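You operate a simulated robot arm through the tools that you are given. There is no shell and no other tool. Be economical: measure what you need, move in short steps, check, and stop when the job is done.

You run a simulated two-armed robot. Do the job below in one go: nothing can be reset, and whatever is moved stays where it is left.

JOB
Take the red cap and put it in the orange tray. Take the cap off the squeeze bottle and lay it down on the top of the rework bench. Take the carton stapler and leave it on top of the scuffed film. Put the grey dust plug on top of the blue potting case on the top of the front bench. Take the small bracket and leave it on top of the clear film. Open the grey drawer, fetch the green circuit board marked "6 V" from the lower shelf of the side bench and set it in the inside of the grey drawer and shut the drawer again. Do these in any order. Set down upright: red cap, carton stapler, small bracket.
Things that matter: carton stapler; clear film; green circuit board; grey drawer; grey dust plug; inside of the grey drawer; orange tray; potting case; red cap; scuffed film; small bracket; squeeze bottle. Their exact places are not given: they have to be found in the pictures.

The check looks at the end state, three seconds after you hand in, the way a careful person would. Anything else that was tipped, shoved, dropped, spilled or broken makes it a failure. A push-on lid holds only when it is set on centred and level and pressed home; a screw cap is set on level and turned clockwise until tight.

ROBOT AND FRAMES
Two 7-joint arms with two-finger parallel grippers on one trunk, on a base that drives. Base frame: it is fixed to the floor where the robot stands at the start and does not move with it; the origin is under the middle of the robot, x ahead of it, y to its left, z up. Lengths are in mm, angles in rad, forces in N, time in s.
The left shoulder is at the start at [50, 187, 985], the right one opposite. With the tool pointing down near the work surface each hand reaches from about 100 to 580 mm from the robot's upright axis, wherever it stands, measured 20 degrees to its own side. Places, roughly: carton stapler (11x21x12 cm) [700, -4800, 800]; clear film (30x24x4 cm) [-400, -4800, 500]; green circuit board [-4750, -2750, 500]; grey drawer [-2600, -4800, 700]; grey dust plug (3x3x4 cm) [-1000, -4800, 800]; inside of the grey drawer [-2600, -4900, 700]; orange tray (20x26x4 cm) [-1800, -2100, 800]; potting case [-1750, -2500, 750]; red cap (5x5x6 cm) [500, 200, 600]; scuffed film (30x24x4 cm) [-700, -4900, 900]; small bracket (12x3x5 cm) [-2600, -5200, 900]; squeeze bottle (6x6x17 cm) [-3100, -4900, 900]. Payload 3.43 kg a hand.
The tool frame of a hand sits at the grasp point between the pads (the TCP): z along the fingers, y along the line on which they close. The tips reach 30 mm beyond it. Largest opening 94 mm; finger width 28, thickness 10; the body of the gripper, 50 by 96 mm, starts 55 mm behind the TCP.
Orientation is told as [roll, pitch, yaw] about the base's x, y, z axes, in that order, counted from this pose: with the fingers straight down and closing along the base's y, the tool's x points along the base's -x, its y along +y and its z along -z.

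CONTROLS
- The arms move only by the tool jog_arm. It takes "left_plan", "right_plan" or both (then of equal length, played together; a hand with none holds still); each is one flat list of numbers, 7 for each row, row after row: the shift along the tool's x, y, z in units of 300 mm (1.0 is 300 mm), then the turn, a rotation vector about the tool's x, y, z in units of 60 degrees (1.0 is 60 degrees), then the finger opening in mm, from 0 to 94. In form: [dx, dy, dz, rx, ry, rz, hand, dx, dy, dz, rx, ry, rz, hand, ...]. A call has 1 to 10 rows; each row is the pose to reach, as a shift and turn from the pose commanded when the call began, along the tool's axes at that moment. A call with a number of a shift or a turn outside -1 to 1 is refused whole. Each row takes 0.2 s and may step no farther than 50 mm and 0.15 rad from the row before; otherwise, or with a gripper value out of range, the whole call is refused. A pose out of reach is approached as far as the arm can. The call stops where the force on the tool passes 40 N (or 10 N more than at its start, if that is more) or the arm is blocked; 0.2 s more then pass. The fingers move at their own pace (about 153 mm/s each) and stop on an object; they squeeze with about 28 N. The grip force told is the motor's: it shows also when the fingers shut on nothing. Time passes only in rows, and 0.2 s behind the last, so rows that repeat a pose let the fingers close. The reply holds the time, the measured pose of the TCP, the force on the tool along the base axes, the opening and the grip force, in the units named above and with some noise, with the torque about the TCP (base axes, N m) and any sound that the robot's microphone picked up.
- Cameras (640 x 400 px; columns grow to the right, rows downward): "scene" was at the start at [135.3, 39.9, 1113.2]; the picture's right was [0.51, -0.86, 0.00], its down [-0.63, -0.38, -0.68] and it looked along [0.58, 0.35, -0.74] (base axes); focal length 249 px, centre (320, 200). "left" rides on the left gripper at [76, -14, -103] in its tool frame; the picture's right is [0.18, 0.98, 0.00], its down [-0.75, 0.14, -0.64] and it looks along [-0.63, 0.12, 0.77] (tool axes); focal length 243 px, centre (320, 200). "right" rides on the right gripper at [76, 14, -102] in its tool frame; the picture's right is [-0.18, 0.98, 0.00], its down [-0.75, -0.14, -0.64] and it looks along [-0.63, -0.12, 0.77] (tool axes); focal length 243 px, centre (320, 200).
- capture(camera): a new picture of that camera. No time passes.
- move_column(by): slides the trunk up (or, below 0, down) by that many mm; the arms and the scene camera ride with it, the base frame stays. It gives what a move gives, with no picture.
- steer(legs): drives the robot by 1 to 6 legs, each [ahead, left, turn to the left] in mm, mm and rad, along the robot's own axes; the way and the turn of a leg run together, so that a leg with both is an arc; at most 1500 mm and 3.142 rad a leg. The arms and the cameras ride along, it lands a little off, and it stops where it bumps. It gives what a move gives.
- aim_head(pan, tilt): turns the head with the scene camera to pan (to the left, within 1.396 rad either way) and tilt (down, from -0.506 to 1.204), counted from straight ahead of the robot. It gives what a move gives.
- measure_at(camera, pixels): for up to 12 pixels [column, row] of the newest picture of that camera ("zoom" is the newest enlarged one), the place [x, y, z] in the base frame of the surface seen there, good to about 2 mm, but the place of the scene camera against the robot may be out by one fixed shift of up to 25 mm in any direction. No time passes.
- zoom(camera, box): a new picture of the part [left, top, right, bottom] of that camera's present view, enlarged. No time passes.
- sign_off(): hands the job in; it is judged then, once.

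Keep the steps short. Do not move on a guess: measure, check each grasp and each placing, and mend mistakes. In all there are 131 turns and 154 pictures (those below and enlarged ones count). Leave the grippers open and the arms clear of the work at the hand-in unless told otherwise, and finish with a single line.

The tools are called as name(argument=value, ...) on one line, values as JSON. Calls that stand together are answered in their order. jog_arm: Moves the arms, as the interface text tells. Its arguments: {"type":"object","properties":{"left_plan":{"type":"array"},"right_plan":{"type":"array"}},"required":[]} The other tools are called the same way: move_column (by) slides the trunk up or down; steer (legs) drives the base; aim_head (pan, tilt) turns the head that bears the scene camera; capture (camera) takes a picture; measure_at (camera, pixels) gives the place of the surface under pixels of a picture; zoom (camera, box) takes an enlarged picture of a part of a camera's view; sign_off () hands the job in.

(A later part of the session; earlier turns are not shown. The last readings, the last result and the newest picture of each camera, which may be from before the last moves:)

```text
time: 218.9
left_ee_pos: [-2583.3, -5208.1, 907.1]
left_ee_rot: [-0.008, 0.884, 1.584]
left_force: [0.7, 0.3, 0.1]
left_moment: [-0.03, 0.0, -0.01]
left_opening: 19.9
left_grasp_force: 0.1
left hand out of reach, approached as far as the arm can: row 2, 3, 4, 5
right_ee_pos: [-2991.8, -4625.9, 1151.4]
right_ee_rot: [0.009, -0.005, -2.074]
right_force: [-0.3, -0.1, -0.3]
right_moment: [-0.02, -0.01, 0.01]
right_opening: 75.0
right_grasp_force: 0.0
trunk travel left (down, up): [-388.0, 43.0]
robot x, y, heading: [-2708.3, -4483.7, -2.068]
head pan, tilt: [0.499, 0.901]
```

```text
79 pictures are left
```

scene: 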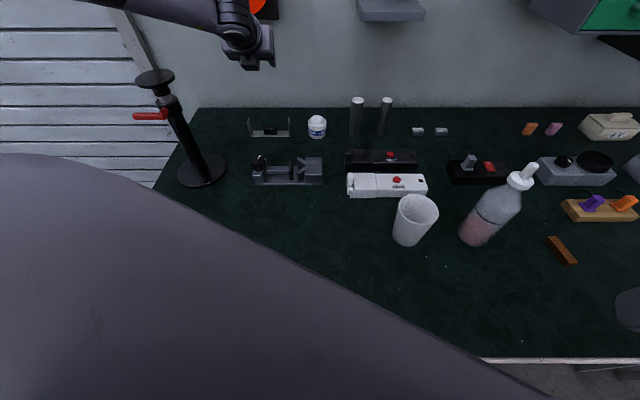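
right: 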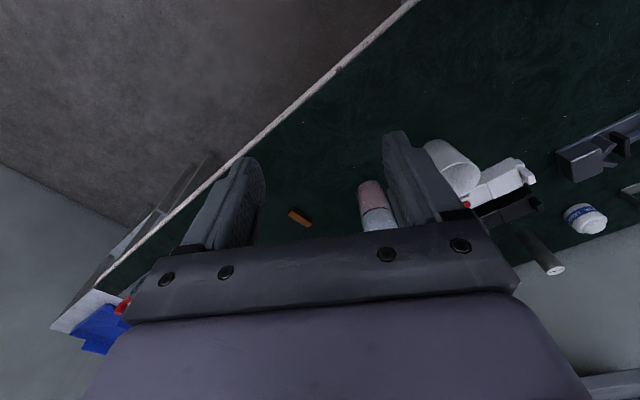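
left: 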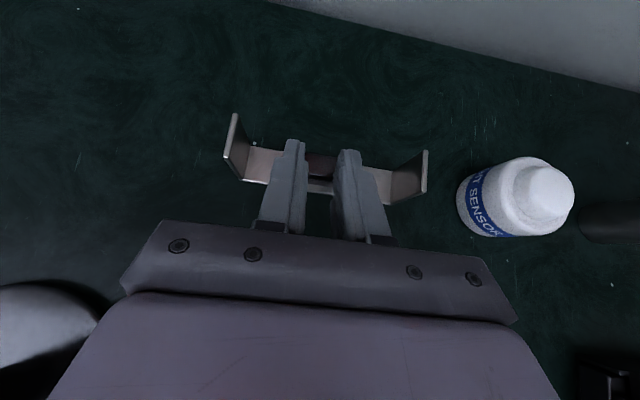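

Out of reach at z 907 – closed above the block. Open, rise, drive 30 mm closer, and redo.

jog_arm(left_plan=[0, 0, 0, 0, 0, 0, 52, 0.05, 0, -0.06, 0, 0, 0, 52, 0.1, 0, -0.13, 0, 0, 0, 52, 0.1, 0, -0.19, 0, 0, 0, 52])

steer(legs=[[26, 14, 0]])

capture(camera="left")

```text
time: 219.9
left_ee_pos: [-2583.3, -5180.9, 968.1]
left_ee_rot: [-0.01, 0.886, 1.583]
left_force: [-0.5, 0.4, 0.6]
left_moment: [0.0, -0.01, 0.01]
left_opening: 52.2
left_grasp_force: 0.1
right_ee_pos: [-2991.7, -4625.6, 1152.0]
right_ee_rot: [0.01, -0.004, -2.073]
right_force: [-0.6, -0.8, -0.5]
right_moment: [0.02, 0.0, 0.03]
right_opening: 75.2
right_grasp_force: 0.0
trunk travel left (down, up): [-388.0, 43.0]
robot x, y, heading: [-2714.7, -4482.0, -2.069]
head pan, tilt: [0.499, 0.901]
```

```text
time: 220.6
left_ee_pos: [-2580.9, -5181.5, 966.9]
left_ee_rot: [-0.009, 0.881, 1.59]
left_force: [0.0, 0.1, -0.8]
left_moment: [-0.03, 0.0, -0.01]
left_opening: 52.1
left_grasp_force: 0.0
right_ee_pos: [-2991.1, -4629.0, 1153.1]
right_ee_rot: [0.006, -0.002, -2.073]
right_force: [-0.2, -0.4, -0.1]
right_moment: [-0.03, 0.03, 0.04]
right_opening: 75.1
right_grasp_force: 0.1
trunk travel left (down, up): [-388.0, 43.0]
robot x, y, heading: [-2707.6, -4484.6, -2.067]
head pan, tilt: [0.499, 0.901]
stopped in leg 1: the robot was blocked; the commanded pose is now the measured one
```

```text
78 pictures are left
```

left: 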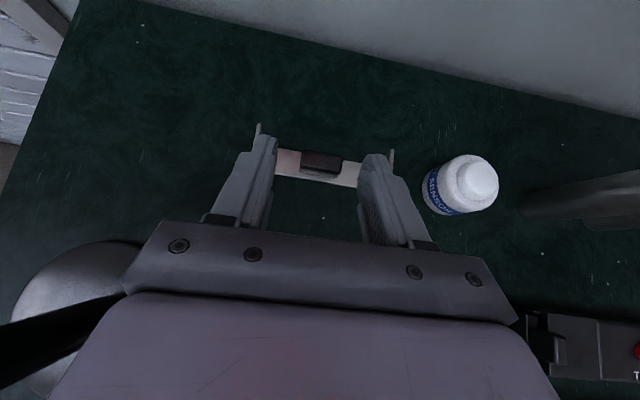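

The trunk seems still wedged on the bench edge. Raise it 25 mm to free it, then try the 30 mm again.

move_column(by=25)

steer(legs=[[26, 14, 0]])

```text
time: 221.3
left_ee_pos: [-2579.3, -5180.8, 991.5]
left_ee_rot: [-0.005, 0.884, 1.588]
left_force: [0.0, -0.6, 0.5]
left_moment: [0.0, -0.02, -0.01]
left_opening: 52.1
left_grasp_force: 0.0
right_ee_pos: [-2989.8, -4626.3, 1176.8]
right_ee_rot: [0.008, -0.007, -2.07]
right_force: [0.1, -0.1, 0.1]
right_moment: [0.02, 0.0, -0.02]
right_opening: 75.3
right_grasp_force: 0.0
trunk travel left (down, up): [-413.0, 18.0]
robot x, y, heading: [-2711.6, -4485.1, -2.064]
head pan, tilt: [0.499, 0.901]
```

```text
time: 222.0
left_ee_pos: [-2577.7, -5181.0, 989.3]
left_ee_rot: [-0.005, 0.881, 1.592]
left_force: [-0.8, 0.5, -0.8]
left_moment: [0.01, -0.01, 0.03]
left_opening: 52.0
left_grasp_force: 0.1
right_ee_pos: [-2990.6, -4629.7, 1177.3]
right_ee_rot: [0.005, -0.001, -2.067]
right_force: [0.2, 0.0, 0.1]
right_moment: [0.02, 0.01, 0.02]
right_opening: 74.8
right_grasp_force: 0.0
trunk travel left (down, up): [-413.0, 18.0]
robot x, y, heading: [-2710.0, -4477.8, -2.058]
head pan, tilt: [0.499, 0.901]
stopped in leg 1: the robot was blocked; the commanded pose is now the measured one
```

Still blocked horizontally. Instead of the low block I'll grip the bracket's left upright plate (x≈-2532, top z≈895), which is within reach. Lower the trunk 22, move over it with a 34 mm opening.

move_column(by=-20)

jog_arm(left_plan=[0.02, -0.07, 0.03, 0, 0, 0, 34, 0.04, -0.15, 0.06, 0, 0, 0, 34])

capture(camera="left")

```text
time: 222.7
left_ee_pos: [-2581.2, -5180.6, 972.9]
left_ee_rot: [-0.008, 0.884, 1.591]
left_force: [-0.3, 0.2, 0.2]
left_moment: [-0.02, 0.02, 0.0]
left_opening: 51.7
left_grasp_force: 0.0
right_ee_pos: [-2992.4, -4629.2, 1157.1]
right_ee_rot: [0.009, -0.006, -2.07]
right_force: [-0.2, 0.0, -0.7]
right_moment: [0.0, 0.02, -0.02]
right_opening: 75.2
right_grasp_force: 0.0
trunk travel left (down, up): [-393.0, 38.0]
robot x, y, heading: [-2709.2, -4484.9, -2.068]
head pan, tilt: [0.499, 0.901]
```

```text
time: 223.3
left_ee_pos: [-2534.7, -5200.6, 972.6]
left_ee_rot: [-0.011, 0.885, 1.586]
left_force: [-0.3, -0.4, -0.2]
left_moment: [-0.01, 0.0, -0.04]
left_opening: 34.2
left_grasp_force: 0.0
right_ee_pos: [-2992.7, -4628.2, 1156.7]
right_ee_rot: [0.009, -0.005, -2.07]
right_force: [0.3, 0.7, 0.0]
right_moment: [-0.02, -0.02, 0.0]
right_opening: 75.2
right_grasp_force: 0.0
trunk travel left (down, up): [-393.0, 38.0]
robot x, y, heading: [-2711.7, -4482.2, -2.063]
head pan, tilt: [0.499, 0.901]
```

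```text
77 pictures are left
```

left: 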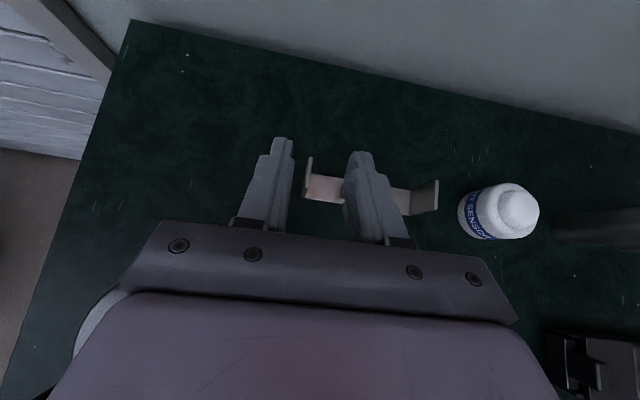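

measure_at(camera="left", pixels=[[310, 160], [309, 175], [307, 190], [437, 182], [325, 185]])

zoom(camera="left", box=[240, 130, 400, 230])

```text
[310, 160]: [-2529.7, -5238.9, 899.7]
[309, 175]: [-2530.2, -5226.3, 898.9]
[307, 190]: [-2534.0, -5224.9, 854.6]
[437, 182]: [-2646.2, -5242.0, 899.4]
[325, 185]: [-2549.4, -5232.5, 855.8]
```

```text
4.00 times, centred on (320, 180) of left
```

zoom: 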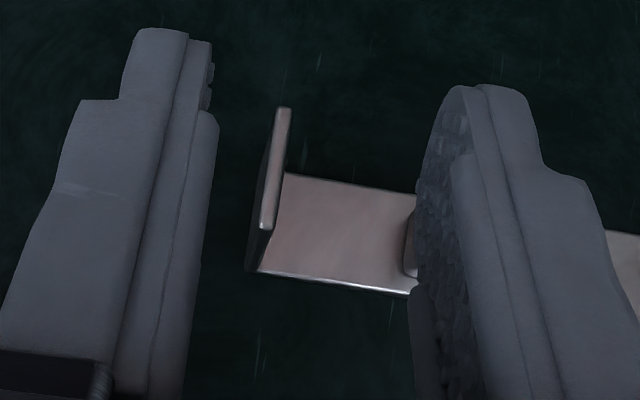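

Plate top z 899 at x -2530. Descend to TCP (-2531,-5210,905).

jog_arm(left_plan=[-0.07, -0.013, 0.08, 0, 0, 0, 34, -0.14, -0.013, 0.155, 0, 0, 0, 34, -0.153, -0.013, 0.166, 0, 0, 0, 34])

zoom(camera="left", box=[240, 110, 400, 210])

```text
time: 224.1
left_ee_pos: [-2530.3, -5210.3, 904.4]
left_ee_rot: [-0.009, 0.885, 1.587]
left_force: [0.7, -0.6, -0.2]
left_moment: [-0.03, 0.0, -0.02]
left_opening: 34.1
left_grasp_force: 0.0
right_ee_pos: [-2992.1, -4627.8, 1157.6]
right_ee_rot: [0.009, -0.003, -2.07]
right_force: [1.1, 0.1, -0.1]
right_moment: [0.01, -0.02, 0.02]
right_opening: 74.9
right_grasp_force: 0.0
trunk travel left (down, up): [-393.0, 38.0]
robot x, y, heading: [-2712.9, -4484.6, -2.061]
head pan, tilt: [0.499, 0.901]
```

```text
4.00 times, centred on (320, 160) of left
```

zoom: 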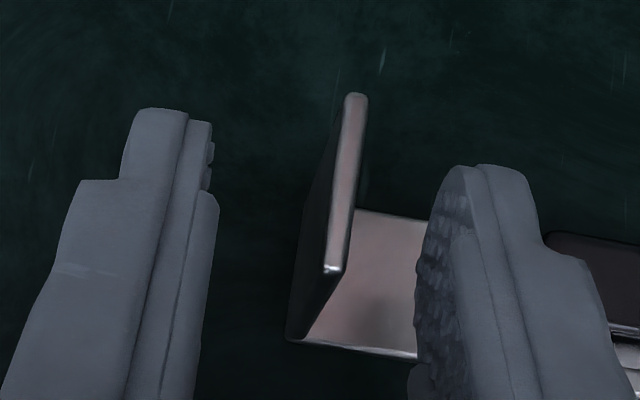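

Good. A bit further (10 mm lower, 5 forward), then close.

jog_arm(left_plan=[-0.015, 0, 0.034, 0, 0, 0, 34, -0.015, 0, 0.034, 0, 0, 0, 15, -0.015, 0, 0.034, 0, 0, 0, 0, -0.015, 0, 0.034, 0, 0, 0, 0])

move_column(by=34)

capture(camera="left")

```text
time: 225.1
left_ee_pos: [-2527.3, -5212.4, 898.9]
left_ee_rot: [-0.009, 0.884, 1.59]
left_force: [-2.1, 1.7, 1.0]
left_moment: [0.05, 0.19, -0.11]
left_opening: 3.5
left_grasp_force: 28.2
left hand out of reach, approached as far as the arm can: row 1, 2, 3, 4
right_ee_pos: [-2991.9, -4627.1, 1156.4]
right_ee_rot: [0.009, -0.005, -2.068]
right_force: [-0.1, 0.3, 0.6]
right_moment: [-0.01, -0.01, 0.0]
right_opening: 75.0
right_grasp_force: 0.0
trunk travel left (down, up): [-393.0, 38.0]
robot x, y, heading: [-2709.4, -4485.2, -2.061]
head pan, tilt: [0.499, 0.901]
```

```text
time: 225.9
left_ee_pos: [-2526.4, -5210.1, 930.8]
left_ee_rot: [-0.007, 0.885, 1.591]
left_force: [0.0, 0.1, -1.8]
left_moment: [0.04, -0.04, -0.05]
left_opening: 3.7
left_grasp_force: 27.7
right_ee_pos: [-2990.4, -4627.7, 1190.7]
right_ee_rot: [0.007, -0.006, -2.071]
right_force: [0.3, 0.4, -0.4]
right_moment: [-0.02, -0.01, 0.04]
right_opening: 75.0
right_grasp_force: 0.0
trunk travel left (down, up): [-427.0, 4.0]
robot x, y, heading: [-2710.5, -4482.6, -2.064]
head pan, tilt: [0.499, 0.901]
```

```text
74 pictures are left
```

left: 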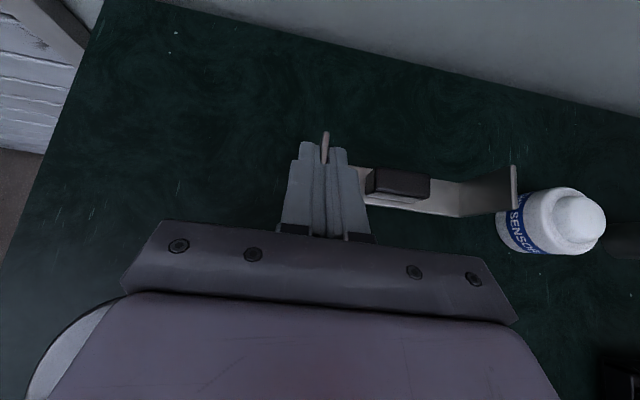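

Bracket lifted, held by its plate. Raise 120 mm, then pull back.

jog_arm(left_plan=[0.1, 0, -0.085, 0, 0, 0, 0, 0.2, 0, -0.17, 0, 0, 0, 0, 0.3, 0, -0.25, 0, 0, 0, 0, 0.22, 0, -0.35, 0, 0, 0, 0, 0.14, 0, -0.45, 0, 0, 0, 0, 0.06, 0, -0.55, 0, 0, 0, 0, 0.0, 0, -0.64, 0, 0, 0, 0])

steer(legs=[[-60, -35, 0.1], [0, 0, 0.39]])

capture(camera="left")

```text
time: 227.5
left_ee_pos: [-2527.3, -5063.8, 1052.8]
left_ee_rot: [-0.005, 0.886, 1.59]
left_force: [-0.3, 0.9, -1.6]
left_moment: [0.01, -0.07, 0.0]
left_opening: 3.4
left_grasp_force: 28.4
right_ee_pos: [-2990.8, -4626.9, 1191.5]
right_ee_rot: [0.007, -0.005, -2.07]
right_force: [-0.5, 0.7, 0.6]
right_moment: [-0.01, 0.01, -0.02]
right_opening: 74.8
right_grasp_force: 0.0
trunk travel left (down, up): [-427.0, 4.0]
robot x, y, heading: [-2706.9, -4485.7, -2.062]
head pan, tilt: [0.499, 0.901]
```

```text
time: 229.7
left_ee_pos: [-2272.7, -4844.1, 1047.2]
left_ee_rot: [-0.006, 0.872, 2.092]
left_force: [-0.1, 0.7, -1.6]
left_moment: [0.08, -0.05, 0.01]
left_opening: 3.6
left_grasp_force: 28.1
right_ee_pos: [-2887.7, -4684.5, 1190.1]
right_ee_rot: [0.002, 0.005, -1.567]
right_force: [0.3, -0.6, -0.3]
right_moment: [-0.04, 0.03, 0.06]
right_opening: 74.9
right_grasp_force: 0.0
trunk travel left (down, up): [-427.0, 4.0]
robot x, y, heading: [-2716.4, -4413.6, -1.559]
head pan, tilt: [0.499, 0.901]
```

```text
73 pictures are left
```

left: 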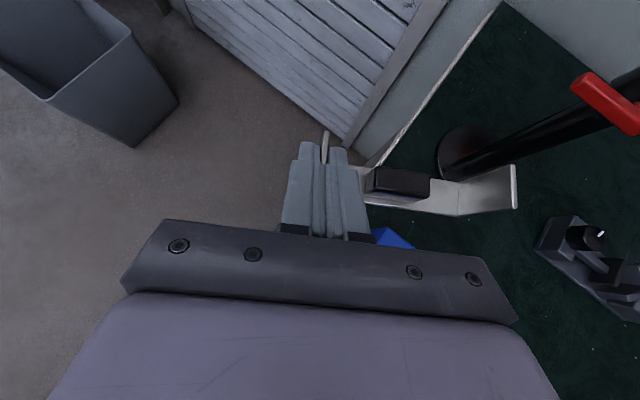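

Bracket still held. Check the stand later. Drive back and along to the clear film on the lower shelf of the first back bench.

zoom(camera="scene", box=[0, 0, 640, 400])

steer(legs=[[-310, 0, -0.012], [0, 1200, 0], [0, 920, 0]])

aim_head(pan=0.15, tilt=0.75)

move_column(by=-350)

capture(camera="scene")

```text
1.00 times, centred on (320, 200) of scene (not enlarged: the box is as wide or as high as the picture)
```

zoom: 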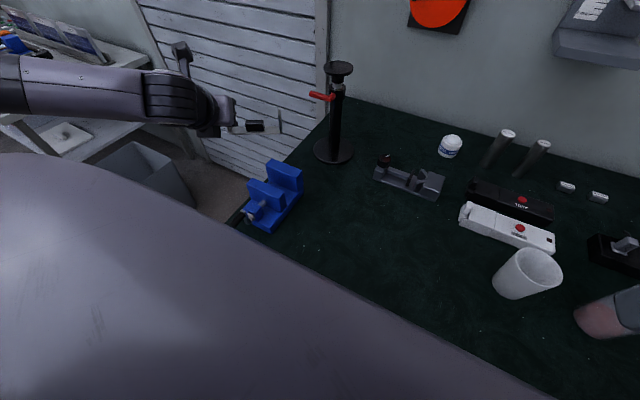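

```text
time: 250.2
left_ee_pos: [-155.4, -4565.3, 1045.3]
left_ee_rot: [-0.007, 0.872, 2.066]
left_force: [0.2, 0.1, -1.2]
left_moment: [0.04, -0.09, -0.01]
left_opening: 3.4
left_grasp_force: 27.7
right_ee_pos: [-766.9, -4391.4, 1189.1]
right_ee_rot: [0.002, 0.005, -1.595]
right_force: [0.6, -0.3, -0.3]
right_moment: [-0.02, 0.0, 0.03]
right_opening: 75.0
right_grasp_force: 0.0
trunk travel left (down, up): [-427.0, 4.0]
robot x, y, heading: [-584.3, -4125.2, -1.585]
head pan, tilt: [0.499, 0.901]
```

```text
time: 251.1
left_ee_pos: [-156.6, -4566.9, 1047.0]
left_ee_rot: [-0.006, 0.873, 2.065]
left_force: [-0.1, 0.1, -1.0]
left_moment: [0.07, -0.05, 0.01]
left_opening: 3.5
left_grasp_force: 28.2
right_ee_pos: [-765.1, -4391.7, 1189.3]
right_ee_rot: [0.002, 0.004, -1.594]
right_force: [-0.3, -0.5, -0.1]
right_moment: [0.02, 0.0, -0.01]
right_opening: 75.0
right_grasp_force: 0.0
trunk travel left (down, up): [-427.0, 4.0]
robot x, y, heading: [-588.6, -4127.7, -1.583]
head pan, tilt: [0.15, 0.75]
```

```text
time: 254.5
left_ee_pos: [-157.0, -4565.8, 696.9]
left_ee_rot: [-0.007, 0.871, 2.067]
left_force: [0.3, -0.3, -0.7]
left_moment: [0.05, -0.02, 0.02]
left_opening: 3.5
left_grasp_force: 28.4
right_ee_pos: [-767.3, -4392.4, 839.7]
right_ee_rot: [0.002, 0.006, -1.593]
right_force: [-0.3, 0.9, -0.6]
right_moment: [0.01, 0.0, -0.02]
right_opening: 75.0
right_grasp_force: 0.0
trunk travel left (down, up): [-77.0, 354.0]
robot x, y, heading: [-589.4, -4129.3, -1.585]
head pan, tilt: [0.15, 0.75]
```

```text
71 pictures are left
```

scene: 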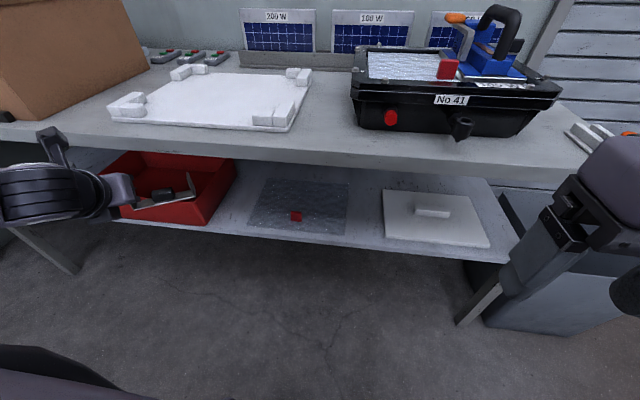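

The clear film is at (300,205) with a red cube at (295,216). Measure corners, shelf edge, bench underside.

measure_at(camera="scene", pixels=[[250, 226], [342, 233], [268, 180], [348, 184], [295, 217], [289, 221], [302, 221], [295, 211], [300, 237], [330, 210], [300, 160], [265, 205]])

zoom(camera="scene", box=[230, 150, 370, 250])

```text
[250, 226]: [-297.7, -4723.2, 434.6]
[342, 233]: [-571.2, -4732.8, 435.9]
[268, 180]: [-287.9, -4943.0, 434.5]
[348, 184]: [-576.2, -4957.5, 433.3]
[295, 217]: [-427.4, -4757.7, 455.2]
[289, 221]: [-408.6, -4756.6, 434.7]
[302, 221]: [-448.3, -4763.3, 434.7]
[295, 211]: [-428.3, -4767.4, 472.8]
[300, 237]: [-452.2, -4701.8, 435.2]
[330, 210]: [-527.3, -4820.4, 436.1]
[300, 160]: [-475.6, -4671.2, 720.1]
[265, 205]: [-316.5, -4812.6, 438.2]
```

```text
4.00 times, centred on (300, 200) of scene
```

zoom: 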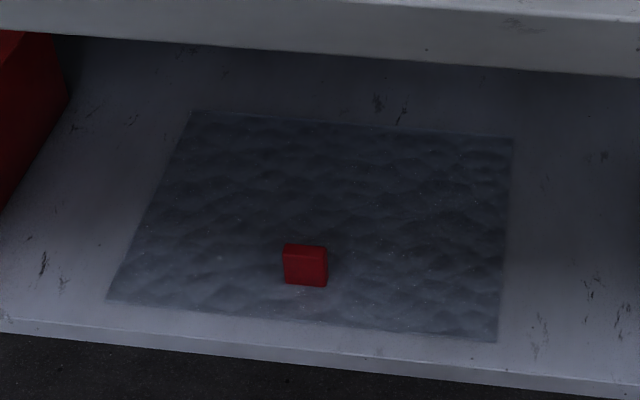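

Film: x -285..-575, y -4728..-4950, z≈452; cube x -411..-447, y -4757..-4790, top 490. I'll set the bracket behind the cube (y≈-4845, x -350..-467). I need the bench's underside height for the hand camera.

measure_at(camera="scene", pixels=[[280, 161], [280, 163], [280, 165], [280, 167], [320, 164], [320, 166], [320, 168], [320, 170], [250, 162], [250, 158]])

zoom(camera="left", box=[220, 90, 540, 260])

```text
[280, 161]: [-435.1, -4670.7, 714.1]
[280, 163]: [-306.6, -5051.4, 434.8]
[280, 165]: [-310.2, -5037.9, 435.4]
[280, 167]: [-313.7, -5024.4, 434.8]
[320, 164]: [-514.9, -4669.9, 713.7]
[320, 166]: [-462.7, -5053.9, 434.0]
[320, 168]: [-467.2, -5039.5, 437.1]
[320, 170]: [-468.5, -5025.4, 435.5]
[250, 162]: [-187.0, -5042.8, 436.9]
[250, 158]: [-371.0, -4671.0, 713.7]
```

```text
2.00 times, centred on (380, 175) of left
```

zoom: 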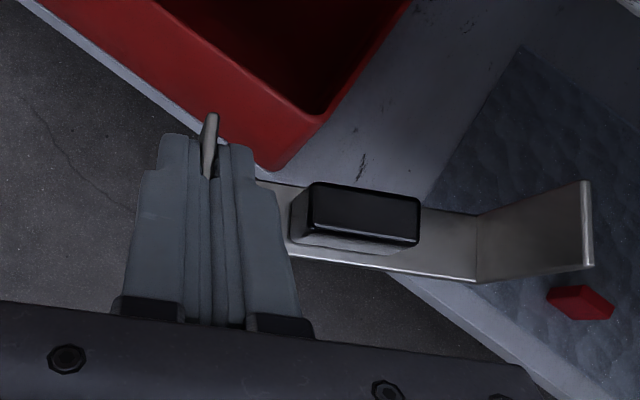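

Apron's lower edge is at z≈730, so the hand (camera top ≈705) passes below at TCP z 552. Square the hand and bring it to (-399,-4570,552), in front of the bench.

jog_arm(left_plan=[-0.087, 0.102, 0.004, -0.052, 0, 0.044, 0, -0.174, 0.205, 0.007, -0.104, 0, 0.087, 0, -0.261, 0.307, 0.011, -0.156, 0, 0.131, 0, -0.348, 0.409, 0.015, -0.207, 0, 0.174, 0, -0.435, 0.511, 0.019, -0.259, 0, 0.218, 0, -0.522, 0.614, 0.022, -0.311, 0, 0.261, 0, -0.609, 0.716, 0.026, -0.363, 0, 0.305, 0])

capture(camera="left")

```text
time: 256.1
left_ee_pos: [-373.0, -4572.7, 606.5]
left_ee_rot: [-0.013, 0.866, 1.568]
left_force: [-0.4, -0.4, -1.1]
left_moment: [0.05, -0.06, -0.02]
left_opening: 3.3
left_grasp_force: 28.3
left hand out of reach, approached as far as the arm can: row 5, 6, 7
right_ee_pos: [-765.2, -4391.1, 839.3]
right_ee_rot: [0.0, 0.006, -1.595]
right_force: [-0.5, -0.4, -0.4]
right_moment: [-0.04, 0.01, 0.0]
right_opening: 74.9
right_grasp_force: 0.0
trunk travel left (down, up): [-77.0, 354.0]
robot x, y, heading: [-584.9, -4127.1, -1.588]
head pan, tilt: [0.15, 0.75]
```

```text
68 pictures are left
```

left: 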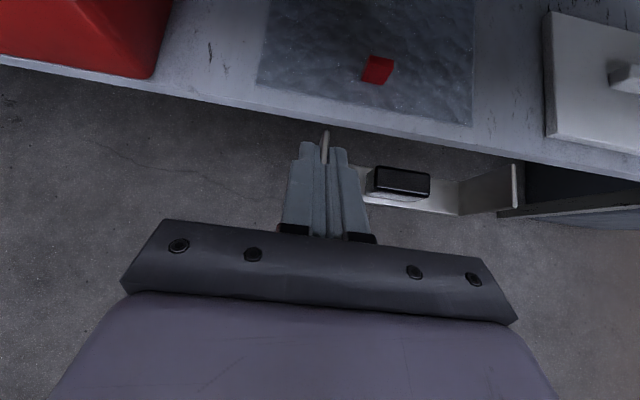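

Lower the trunk 55 (TCP to ≈552) and drive forward 195 mm so the bracket slides in over the film, above the cube.

move_column(by=-52)

steer(legs=[[110, 26, 0]])

capture(camera="left")

capture(camera="scene")

```text
time: 257.0
left_ee_pos: [-373.3, -4571.7, 554.3]
left_ee_rot: [-0.012, 0.865, 1.569]
left_force: [-0.2, -0.2, -1.6]
left_moment: [0.02, -0.08, 0.0]
left_opening: 3.5
left_grasp_force: 28.2
right_ee_pos: [-766.7, -4390.9, 787.9]
right_ee_rot: [0.003, 0.006, -1.595]
right_force: [-0.6, 0.1, -0.2]
right_moment: [0.02, -0.01, -0.04]
right_opening: 75.1
right_grasp_force: 0.2
trunk travel left (down, up): [-25.0, 406.0]
robot x, y, heading: [-586.0, -4123.6, -1.587]
head pan, tilt: [0.15, 0.75]
```

```text
time: 258.2
left_ee_pos: [-348.9, -4681.4, 553.7]
left_ee_rot: [-0.012, 0.866, 1.57]
left_force: [0.1, 1.2, -1.5]
left_moment: [-0.02, -0.07, -0.01]
left_opening: 3.5
left_grasp_force: 28.4
right_ee_pos: [-742.5, -4500.3, 787.9]
right_ee_rot: [0.002, 0.006, -1.595]
right_force: [0.4, -0.1, -0.3]
right_moment: [-0.02, 0.01, -0.02]
right_opening: 74.8
right_grasp_force: 0.2
trunk travel left (down, up): [-25.0, 406.0]
robot x, y, heading: [-562.6, -4234.0, -1.584]
head pan, tilt: [0.15, 0.75]
```

```text
67 pictures are left
```

left: 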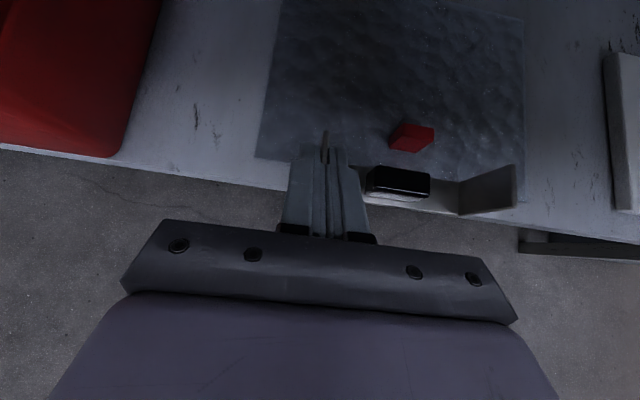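

```text
66 pictures are left
```

scene: 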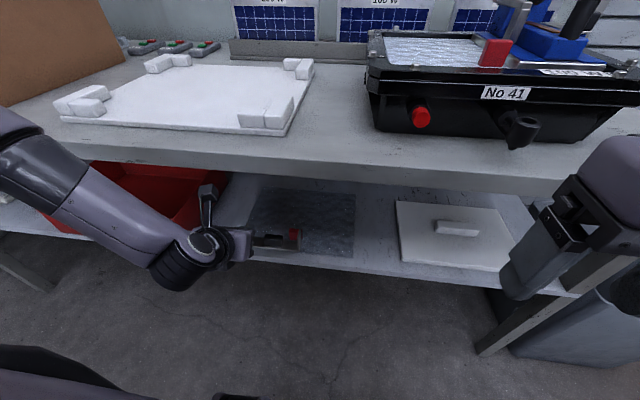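

measure_at(camera="left", pixels=[[412, 132], [395, 145], [432, 135], [260, 155], [500, 80], [300, 60], [430, 205], [510, 205], [398, 180], [522, 120]])

```text
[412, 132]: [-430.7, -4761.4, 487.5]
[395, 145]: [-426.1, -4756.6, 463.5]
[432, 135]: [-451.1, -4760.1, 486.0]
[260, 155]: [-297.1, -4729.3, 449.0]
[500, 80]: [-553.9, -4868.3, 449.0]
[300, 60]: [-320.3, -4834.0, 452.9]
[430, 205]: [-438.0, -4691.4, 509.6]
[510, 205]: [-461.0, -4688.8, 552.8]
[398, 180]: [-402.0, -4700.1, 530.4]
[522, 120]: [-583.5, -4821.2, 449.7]
```

Bracket bottom ≈506, cube top 487: clear. Drive forward 90 more.

steer(legs=[[90, 0, 0]])

jog_arm(left_plan=[0.05, 0, 0.06, 0, 0, 0, 0, 0.1, 0, 0.119, 0, 0, 0, 0])

capture(camera="left")

```text
time: 259.3
left_ee_pos: [-348.3, -4769.3, 554.4]
left_ee_rot: [-0.012, 0.867, 1.569]
left_force: [0.0, 0.6, -0.8]
left_moment: [0.05, -0.06, -0.04]
left_opening: 3.6
left_grasp_force: 28.1
right_ee_pos: [-743.3, -4590.2, 787.7]
right_ee_rot: [0.002, 0.004, -1.593]
right_force: [0.0, 0.0, 1.0]
right_moment: [0.05, -0.01, 0.01]
right_opening: 74.8
right_grasp_force: 0.0
trunk travel left (down, up): [-25.0, 406.0]
robot x, y, heading: [-563.9, -4327.1, -1.589]
head pan, tilt: [0.15, 0.75]
```

```text
time: 260.1
left_ee_pos: [-361.7, -4770.6, 542.4]
left_ee_rot: [0.013, 0.781, 1.528]
left_force: [-0.1, -0.4, -1.6]
left_moment: [0.0, -0.04, 0.0]
left_opening: 3.6
left_grasp_force: 28.3
left hand out of reach, approached as far as the arm can: row 2
right_ee_pos: [-742.1, -4585.6, 789.2]
right_ee_rot: [0.003, 0.001, -1.59]
right_force: [-0.9, 0.4, -0.1]
right_moment: [-0.02, -0.01, 0.0]
right_opening: 75.0
right_grasp_force: 0.1
trunk travel left (down, up): [-25.0, 406.0]
robot x, y, heading: [-564.7, -4321.0, -1.583]
head pan, tilt: [0.15, 0.75]
stopped in row 2 (left hand): the arm was blocked; the commanded pose is now the measured one
```

```text
65 pictures are left
```

left: 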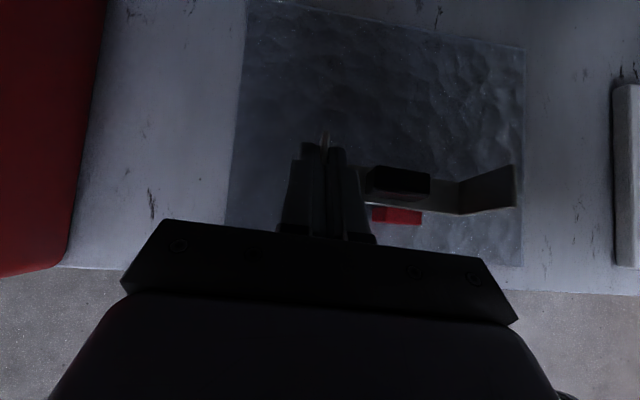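

The wrist met the bench apron. Better place: right of the cube near the film's front (bracket x -464..-584, y centre ≈-4752), where the wrist stays outside. Back off 70, move base right 104, and restore the level (pitch 0.885).

steer(legs=[[-70, 0, 0], [0, -104, 0]])

jog_arm(left_plan=[0, 0, 0, 0.015, 0.05, -0.015, 0, 0, 0, 0, 0.029, 0.099, -0.029, 0])

capture(camera="left")

```text
time: 262.3
left_ee_pos: [-463.4, -4703.6, 542.6]
left_ee_rot: [0.011, 0.783, 1.529]
left_force: [-0.2, 0.3, -1.0]
left_moment: [-0.02, -0.05, 0.01]
left_opening: 3.3
left_grasp_force: 27.9
right_ee_pos: [-844.3, -4514.6, 788.2]
right_ee_rot: [0.001, 0.002, -1.594]
right_force: [0.1, -0.4, -0.5]
right_moment: [-0.02, -0.02, -0.01]
right_opening: 75.0
right_grasp_force: 0.1
trunk travel left (down, up): [-25.0, 406.0]
robot x, y, heading: [-663.0, -4251.1, -1.592]
head pan, tilt: [0.15, 0.75]
```

```text
time: 262.9
left_ee_pos: [-456.5, -4705.5, 560.7]
left_ee_rot: [0.012, 0.88, 1.574]
left_force: [-0.7, -0.7, -1.8]
left_moment: [0.02, -0.07, 0.0]
left_opening: 3.7
left_grasp_force: 28.2
left hand out of reach, approached as far as the arm can: row 1, 2
right_ee_pos: [-843.8, -4514.9, 786.9]
right_ee_rot: [0.001, 0.004, -1.592]
right_force: [0.7, 0.4, 1.0]
right_moment: [-0.02, 0.0, 0.01]
right_opening: 74.9
right_grasp_force: 0.0
trunk travel left (down, up): [-25.0, 406.0]
robot x, y, heading: [-664.0, -4248.4, -1.586]
head pan, tilt: [0.15, 0.75]
```

```text
64 pictures are left
```

left: 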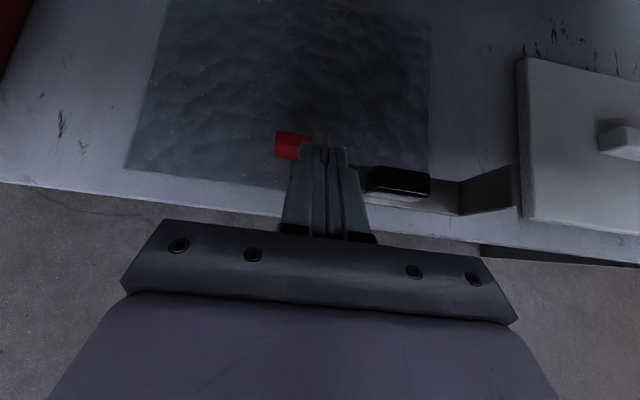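

Orientation restored (pitch 0.88). The arm is too folded to go lower, so I back the robot 95 mm, lower the trunk 20, and extend the arm instead.

steer(legs=[[-95, 0, 0]])

move_column(by=-22)

jog_arm(left_plan=[0.06, 0.01, 0.108, 0, 0, 0, 0, 0.12, 0.02, 0.217, 0, 0, 0, 0, 0.182, 0.033, 0.325, 0, 0, 0, 0])

capture(camera="left")

```text
time: 264.0
left_ee_pos: [-455.4, -4611.1, 560.3]
left_ee_rot: [0.009, 0.88, 1.576]
left_force: [0.2, 1.5, -0.6]
left_moment: [0.0, -0.06, 0.01]
left_opening: 3.2
left_grasp_force: 27.6
right_ee_pos: [-842.1, -4421.2, 788.8]
right_ee_rot: [0.002, 0.005, -1.594]
right_force: [-0.9, 0.6, -0.5]
right_moment: [0.01, 0.01, -0.03]
right_opening: 74.9
right_grasp_force: 0.1
trunk travel left (down, up): [-25.0, 406.0]
robot x, y, heading: [-661.0, -4157.3, -1.583]
head pan, tilt: [0.15, 0.75]
```

```text
time: 264.7
left_ee_pos: [-456.0, -4612.5, 537.7]
left_ee_rot: [0.01, 0.878, 1.576]
left_force: [-0.5, -0.3, -0.3]
left_moment: [0.05, -0.05, 0.02]
left_opening: 3.6
left_grasp_force: 28.0
right_ee_pos: [-842.6, -4422.0, 765.5]
right_ee_rot: [0.001, 0.004, -1.593]
right_force: [0.8, 0.5, 0.9]
right_moment: [-0.05, -0.02, 0.02]
right_opening: 74.7
right_grasp_force: 0.0
trunk travel left (down, up): [-3.0, 428.0]
robot x, y, heading: [-662.0, -4159.8, -1.584]
head pan, tilt: [0.15, 0.75]
```

```text
time: 265.5
left_ee_pos: [-438.4, -4705.5, 549.8]
left_ee_rot: [0.012, 0.88, 1.575]
left_force: [-0.1, -0.1, -0.8]
left_moment: [0.02, -0.1, 0.0]
left_opening: 3.7
left_grasp_force: 28.3
left hand out of reach, approached as far as the arm can: row 1, 2, 3
right_ee_pos: [-841.6, -4420.1, 766.1]
right_ee_rot: [0.001, 0.005, -1.592]
right_force: [-1.0, -0.3, 0.2]
right_moment: [0.03, -0.02, 0.0]
right_opening: 75.2
right_grasp_force: 0.1
trunk travel left (down, up): [-3.0, 428.0]
robot x, y, heading: [-660.7, -4154.1, -1.584]
head pan, tilt: [0.15, 0.75]
```

```text
63 pictures are left
```

left: 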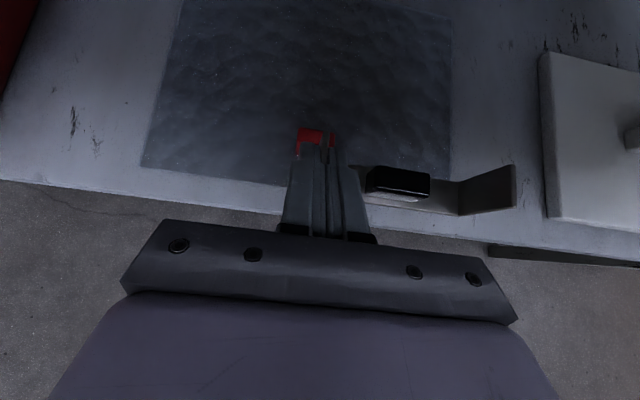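

The low limit depends on the wrist: less tilt allows lower. I'll release the bracket with 16° less hand tilt – its far bottom edge touches first and it settles flat by a few mm. Retract, reduce tilt to 0.6, shift to x -468, and drive forward 110.

jog_arm(left_plan=[-0.075, 0.05, -0.09, 0, -0.13, 0, 0, -0.149, 0.1, -0.18, 0, -0.267, 0, 0])

steer(legs=[[105, 0, 0]])

capture(camera="left")

```text
time: 266.1
left_ee_pos: [-469.3, -4634.9, 549.8]
left_ee_rot: [0.008, 0.597, 1.573]
left_force: [0.4, 0.4, -0.8]
left_moment: [-0.02, -0.09, -0.01]
left_opening: 3.6
left_grasp_force: 28.0
right_ee_pos: [-842.0, -4420.4, 765.3]
right_ee_rot: [0.001, 0.005, -1.594]
right_force: [0.2, 0.6, 0.5]
right_moment: [0.0, 0.01, 0.01]
right_opening: 75.1
right_grasp_force: 0.1
trunk travel left (down, up): [-3.0, 428.0]
robot x, y, heading: [-662.7, -4162.9, -1.58]
head pan, tilt: [0.15, 0.75]
```

```text
time: 267.3
left_ee_pos: [-472.0, -4736.5, 549.1]
left_ee_rot: [0.01, 0.6, 1.571]
left_force: [0.2, -0.2, -0.8]
left_moment: [0.0, -0.06, 0.0]
left_opening: 3.5
left_grasp_force: 27.6
right_ee_pos: [-843.9, -4525.2, 765.1]
right_ee_rot: [0.0, 0.005, -1.595]
right_force: [0.0, -0.4, -0.2]
right_moment: [0.03, 0.03, 0.01]
right_opening: 74.8
right_grasp_force: 0.0
trunk travel left (down, up): [-3.0, 428.0]
robot x, y, heading: [-666.1, -4256.6, -1.591]
head pan, tilt: [0.15, 0.75]
```

```text
62 pictures are left
```

left: 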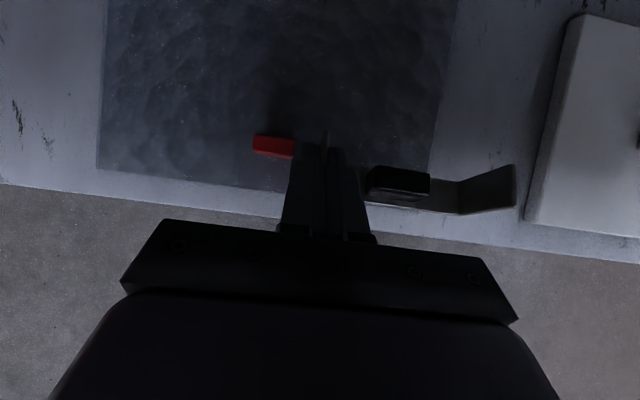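

Clear of the cube (fingers to its right). Lower 40 mm and 9 mm forward, then check.

jog_arm(left_plan=[-0.038, -0.01, 0.055, 0, 0, 0, 0, -0.06, -0.01, 0.115, 0, 0, 0, 0, -0.051, -0.01, 0.127, 0, 0, 0, 0])

zoom(camera="left", box=[220, 90, 540, 260])

zoom(camera="scene", box=[200, 150, 460, 310])

```text
time: 268.1
left_ee_pos: [-457.4, -4742.5, 516.3]
left_ee_rot: [0.008, 0.598, 1.571]
left_force: [0.7, 0.1, -0.7]
left_moment: [0.0, -0.04, 0.02]
left_opening: 3.5
left_grasp_force: 27.6
left hand out of reach, approached as far as the arm can: row 2, 3
right_ee_pos: [-843.7, -4525.9, 765.9]
right_ee_rot: [0.001, 0.004, -1.594]
right_force: [0.6, 0.1, -0.3]
right_moment: [-0.03, 0.0, 0.01]
right_opening: 75.3
right_grasp_force: 0.0
trunk travel left (down, up): [-3.0, 428.0]
robot x, y, heading: [-667.5, -4263.5, -1.593]
head pan, tilt: [0.15, 0.75]
```

```text
2.00 times, centred on (380, 175) of left
```

zoom: 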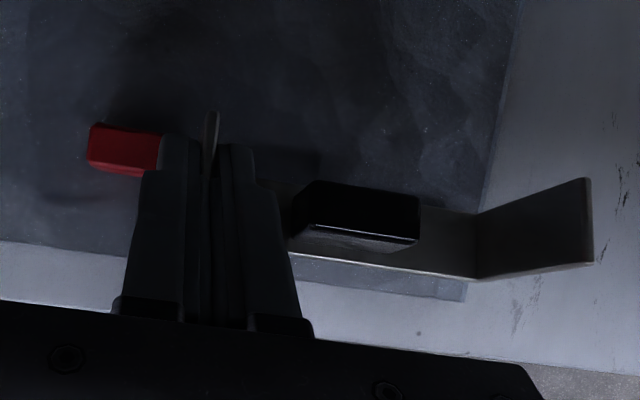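

```text
2.46 times, centred on (330, 230) of scene
```

zoom: 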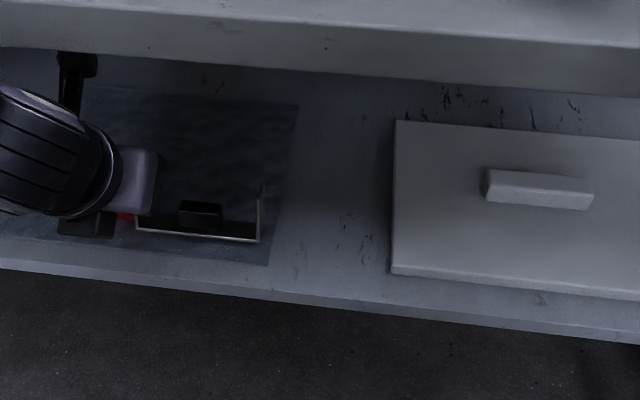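

Bracket is over the film, ~12 mm above. Shift base 10 mm right to clear the cube, cut the tilt a little more and lower ~11 mm.

steer(legs=[[0, -10, 0]])

jog_arm(left_plan=[0, 0, 0, 0, -0.115, 0, 0, -0.004, 0, 0.02, 0, -0.115, 0, 0, -0.008, 0, 0.035, 0, -0.115, 0, 0])

zoom(camera="left", box=[220, 90, 540, 260])

zoom(camera="scene", box=[200, 180, 360, 280])

```text
time: 268.9
left_ee_pos: [-468.6, -4743.3, 518.3]
left_ee_rot: [0.008, 0.6, 1.572]
left_force: [-0.2, 0.5, -1.0]
left_moment: [0.03, -0.06, 0.01]
left_opening: 3.5
left_grasp_force: 28.0
right_ee_pos: [-853.4, -4523.8, 765.7]
right_ee_rot: [0.002, 0.004, -1.593]
right_force: [0.3, -0.8, -0.5]
right_moment: [0.03, -0.04, 0.0]
right_opening: 74.8
right_grasp_force: 0.0
trunk travel left (down, up): [-3.0, 428.0]
robot x, y, heading: [-675.5, -4260.3, -1.59]
head pan, tilt: [0.15, 0.75]
```

```text
time: 269.6
left_ee_pos: [-468.7, -4739.2, 514.1]
left_ee_rot: [0.008, 0.477, 1.559]
left_force: [-0.8, -0.2, -1.8]
left_moment: [-0.01, -0.1, -0.01]
left_opening: 3.4
left_grasp_force: 28.3
left hand out of reach, approached as far as the arm can: row 3
right_ee_pos: [-854.0, -4520.6, 766.4]
right_ee_rot: [0.004, 0.001, -1.592]
right_force: [0.4, -0.7, -0.4]
right_moment: [-0.05, -0.02, 0.02]
right_opening: 75.0
right_grasp_force: 0.1
trunk travel left (down, up): [-3.0, 428.0]
robot x, y, heading: [-675.5, -4257.2, -1.593]
head pan, tilt: [0.15, 0.75]
```

```text
2.00 times, centred on (380, 175) of left
```

zoom: 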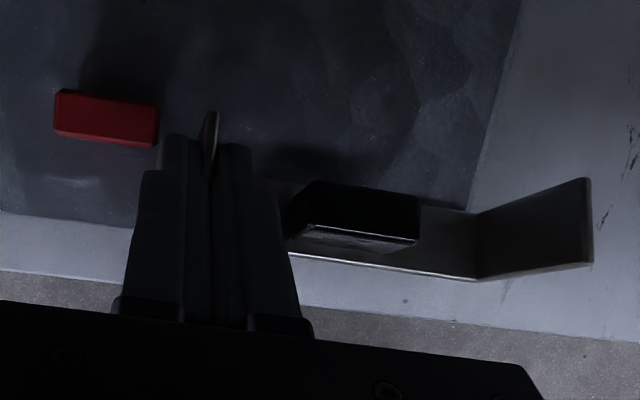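

```text
4.00 times, centred on (280, 230) of scene
```

zoom: 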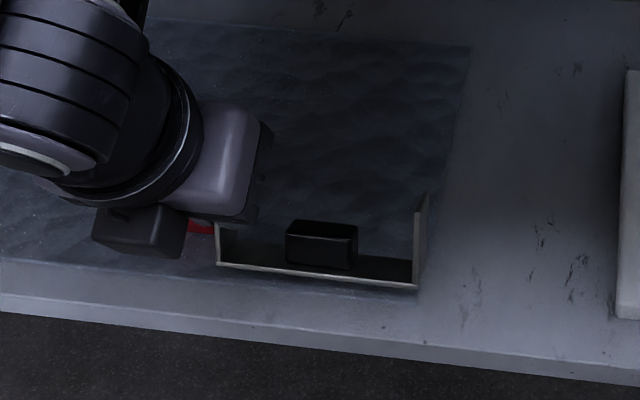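

Bracket sits ~7 mm above the film, just slightly too near the film's front edge. Move base 14 forward and 5 right, lower the last 3 mm, then release with a narrow opening.

steer(legs=[[14, -5, 0]])

move_column(by=-3)

jog_arm(left_plan=[-0.01, 0, 0.02, 0, 0, 0, 0, -0.01, 0, 0.02, 0, 0, 0, 0])

zoom(camera="scene", box=[200, 180, 360, 280])

measure_at(camera="zoom", pixels=[[250, 268], [350, 282], [412, 288], [300, 290], [440, 260], [445, 200]])

```text
time: 270.4
left_ee_pos: [-470.3, -4736.9, 509.8]
left_ee_rot: [0.01, 0.465, 1.554]
left_force: [1.1, -0.5, 9.6]
left_moment: [-0.11, -0.13, -0.02]
left_opening: 3.6
left_grasp_force: 28.0
right_ee_pos: [-855.2, -4526.6, 766.1]
right_ee_rot: [0.003, 0.002, -1.593]
right_force: [-0.4, 0.0, 0.2]
right_moment: [-0.01, -0.02, -0.02]
right_opening: 75.0
right_grasp_force: 0.1
trunk travel left (down, up): [-3.0, 428.0]
robot x, y, heading: [-670.9, -4265.2, -1.588]
head pan, tilt: [0.15, 0.75]
stopped in leg 1: the robot was blocked; the commanded pose is now the measured one
```

```text
time: 270.9
left_ee_pos: [-469.9, -4738.3, 508.5]
left_ee_rot: [0.012, 0.469, 1.557]
left_force: [0.5, 0.4, 19.0]
left_moment: [-0.26, -0.12, 0.01]
left_opening: 3.4
left_grasp_force: 28.1
right_ee_pos: [-854.2, -4527.6, 762.3]
right_ee_rot: [0.005, 0.002, -1.594]
right_force: [0.6, 0.0, -0.3]
right_moment: [0.01, 0.0, 0.05]
right_opening: 74.8
right_grasp_force: 0.0
trunk travel left (down, up): [0.0, 431.0]
robot x, y, heading: [-679.2, -4264.7, -1.583]
head pan, tilt: [0.15, 0.75]
```

```text
time: 271.5
left_ee_pos: [-468.7, -4738.6, 506.7]
left_ee_rot: [0.015, 0.471, 1.556]
left_force: [-3.4, -3.4, 26.8]
left_moment: [-0.44, 0.09, -0.04]
left_opening: 3.7
left_grasp_force: 28.2
left hand out of reach, approached as far as the arm can: row 1, 2
right_ee_pos: [-855.7, -4526.9, 762.7]
right_ee_rot: [0.003, 0.002, -1.591]
right_force: [0.2, 0.3, -1.2]
right_moment: [0.02, 0.05, 0.02]
right_opening: 75.0
right_grasp_force: 0.0
trunk travel left (down, up): [0.0, 431.0]
robot x, y, heading: [-674.2, -4257.0, -1.586]
head pan, tilt: [0.15, 0.75]
```

```text
4.00 times, centred on (280, 230) of scene
```

zoom: 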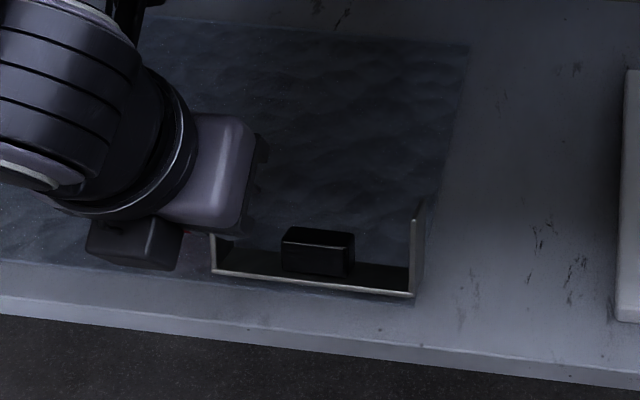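

```text
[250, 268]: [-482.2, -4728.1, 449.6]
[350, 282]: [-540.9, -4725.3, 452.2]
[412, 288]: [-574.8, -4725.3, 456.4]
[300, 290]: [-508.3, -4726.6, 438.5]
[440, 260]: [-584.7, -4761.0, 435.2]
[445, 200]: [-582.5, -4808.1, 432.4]
```

In firm contact with the film; the wrist meets the apron so it can't go deeper; most of the base and its centre are on the film. Ease the pressure, open slightly, and withdraw along the fingers.

jog_arm(left_plan=[0.009, 0, -0.018, 0, 0, 0, 0, 0.009, 0, -0.018, 0, 0, 0, 10, 0.009, 0, -0.018, 0, 0, 0, 10, -0.03, 0.0, -0.1, 0, 0, 0, 11, -0.1, 0, -0.2, 0, 0, 0, 11, -0.2, 0, -0.3, 0, 0, 0, 11])

zoom(camera="scene", box=[200, 180, 360, 280])

measure_at(camera="zoom", pixels=[[250, 268], [350, 282], [412, 288], [200, 262], [440, 260], [445, 200], [340, 240]])

```text
time: 272.9
left_ee_pos: [-462.5, -4641.6, 557.0]
left_ee_rot: [0.01, 0.463, 1.558]
left_force: [0.3, 0.2, 1.1]
left_moment: [-0.02, 0.01, -0.02]
left_opening: 10.8
left_grasp_force: 0.1
right_ee_pos: [-855.2, -4528.1, 762.7]
right_ee_rot: [0.0, 0.003, -1.592]
right_force: [1.3, -1.0, 0.2]
right_moment: [0.01, 0.03, 0.0]
right_opening: 74.8
right_grasp_force: 0.1
trunk travel left (down, up): [0.0, 431.0]
robot x, y, heading: [-677.3, -4260.7, -1.585]
head pan, tilt: [0.15, 0.75]
```

```text
4.00 times, centred on (280, 230) of scene
```

zoom: 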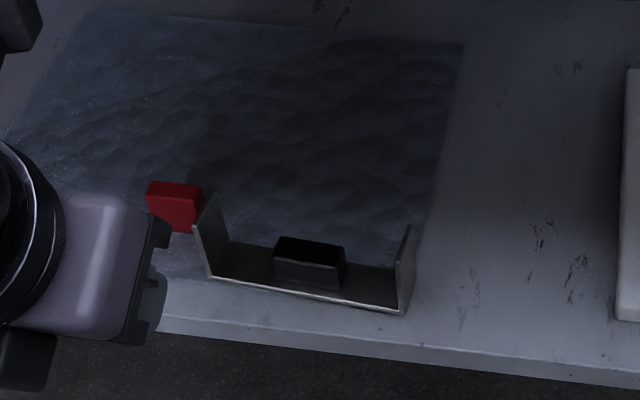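

```text
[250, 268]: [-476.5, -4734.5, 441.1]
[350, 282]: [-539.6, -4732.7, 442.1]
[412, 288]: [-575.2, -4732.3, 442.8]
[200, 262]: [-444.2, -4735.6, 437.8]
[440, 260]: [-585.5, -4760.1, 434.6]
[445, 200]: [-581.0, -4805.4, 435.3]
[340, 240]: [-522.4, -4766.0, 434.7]
```

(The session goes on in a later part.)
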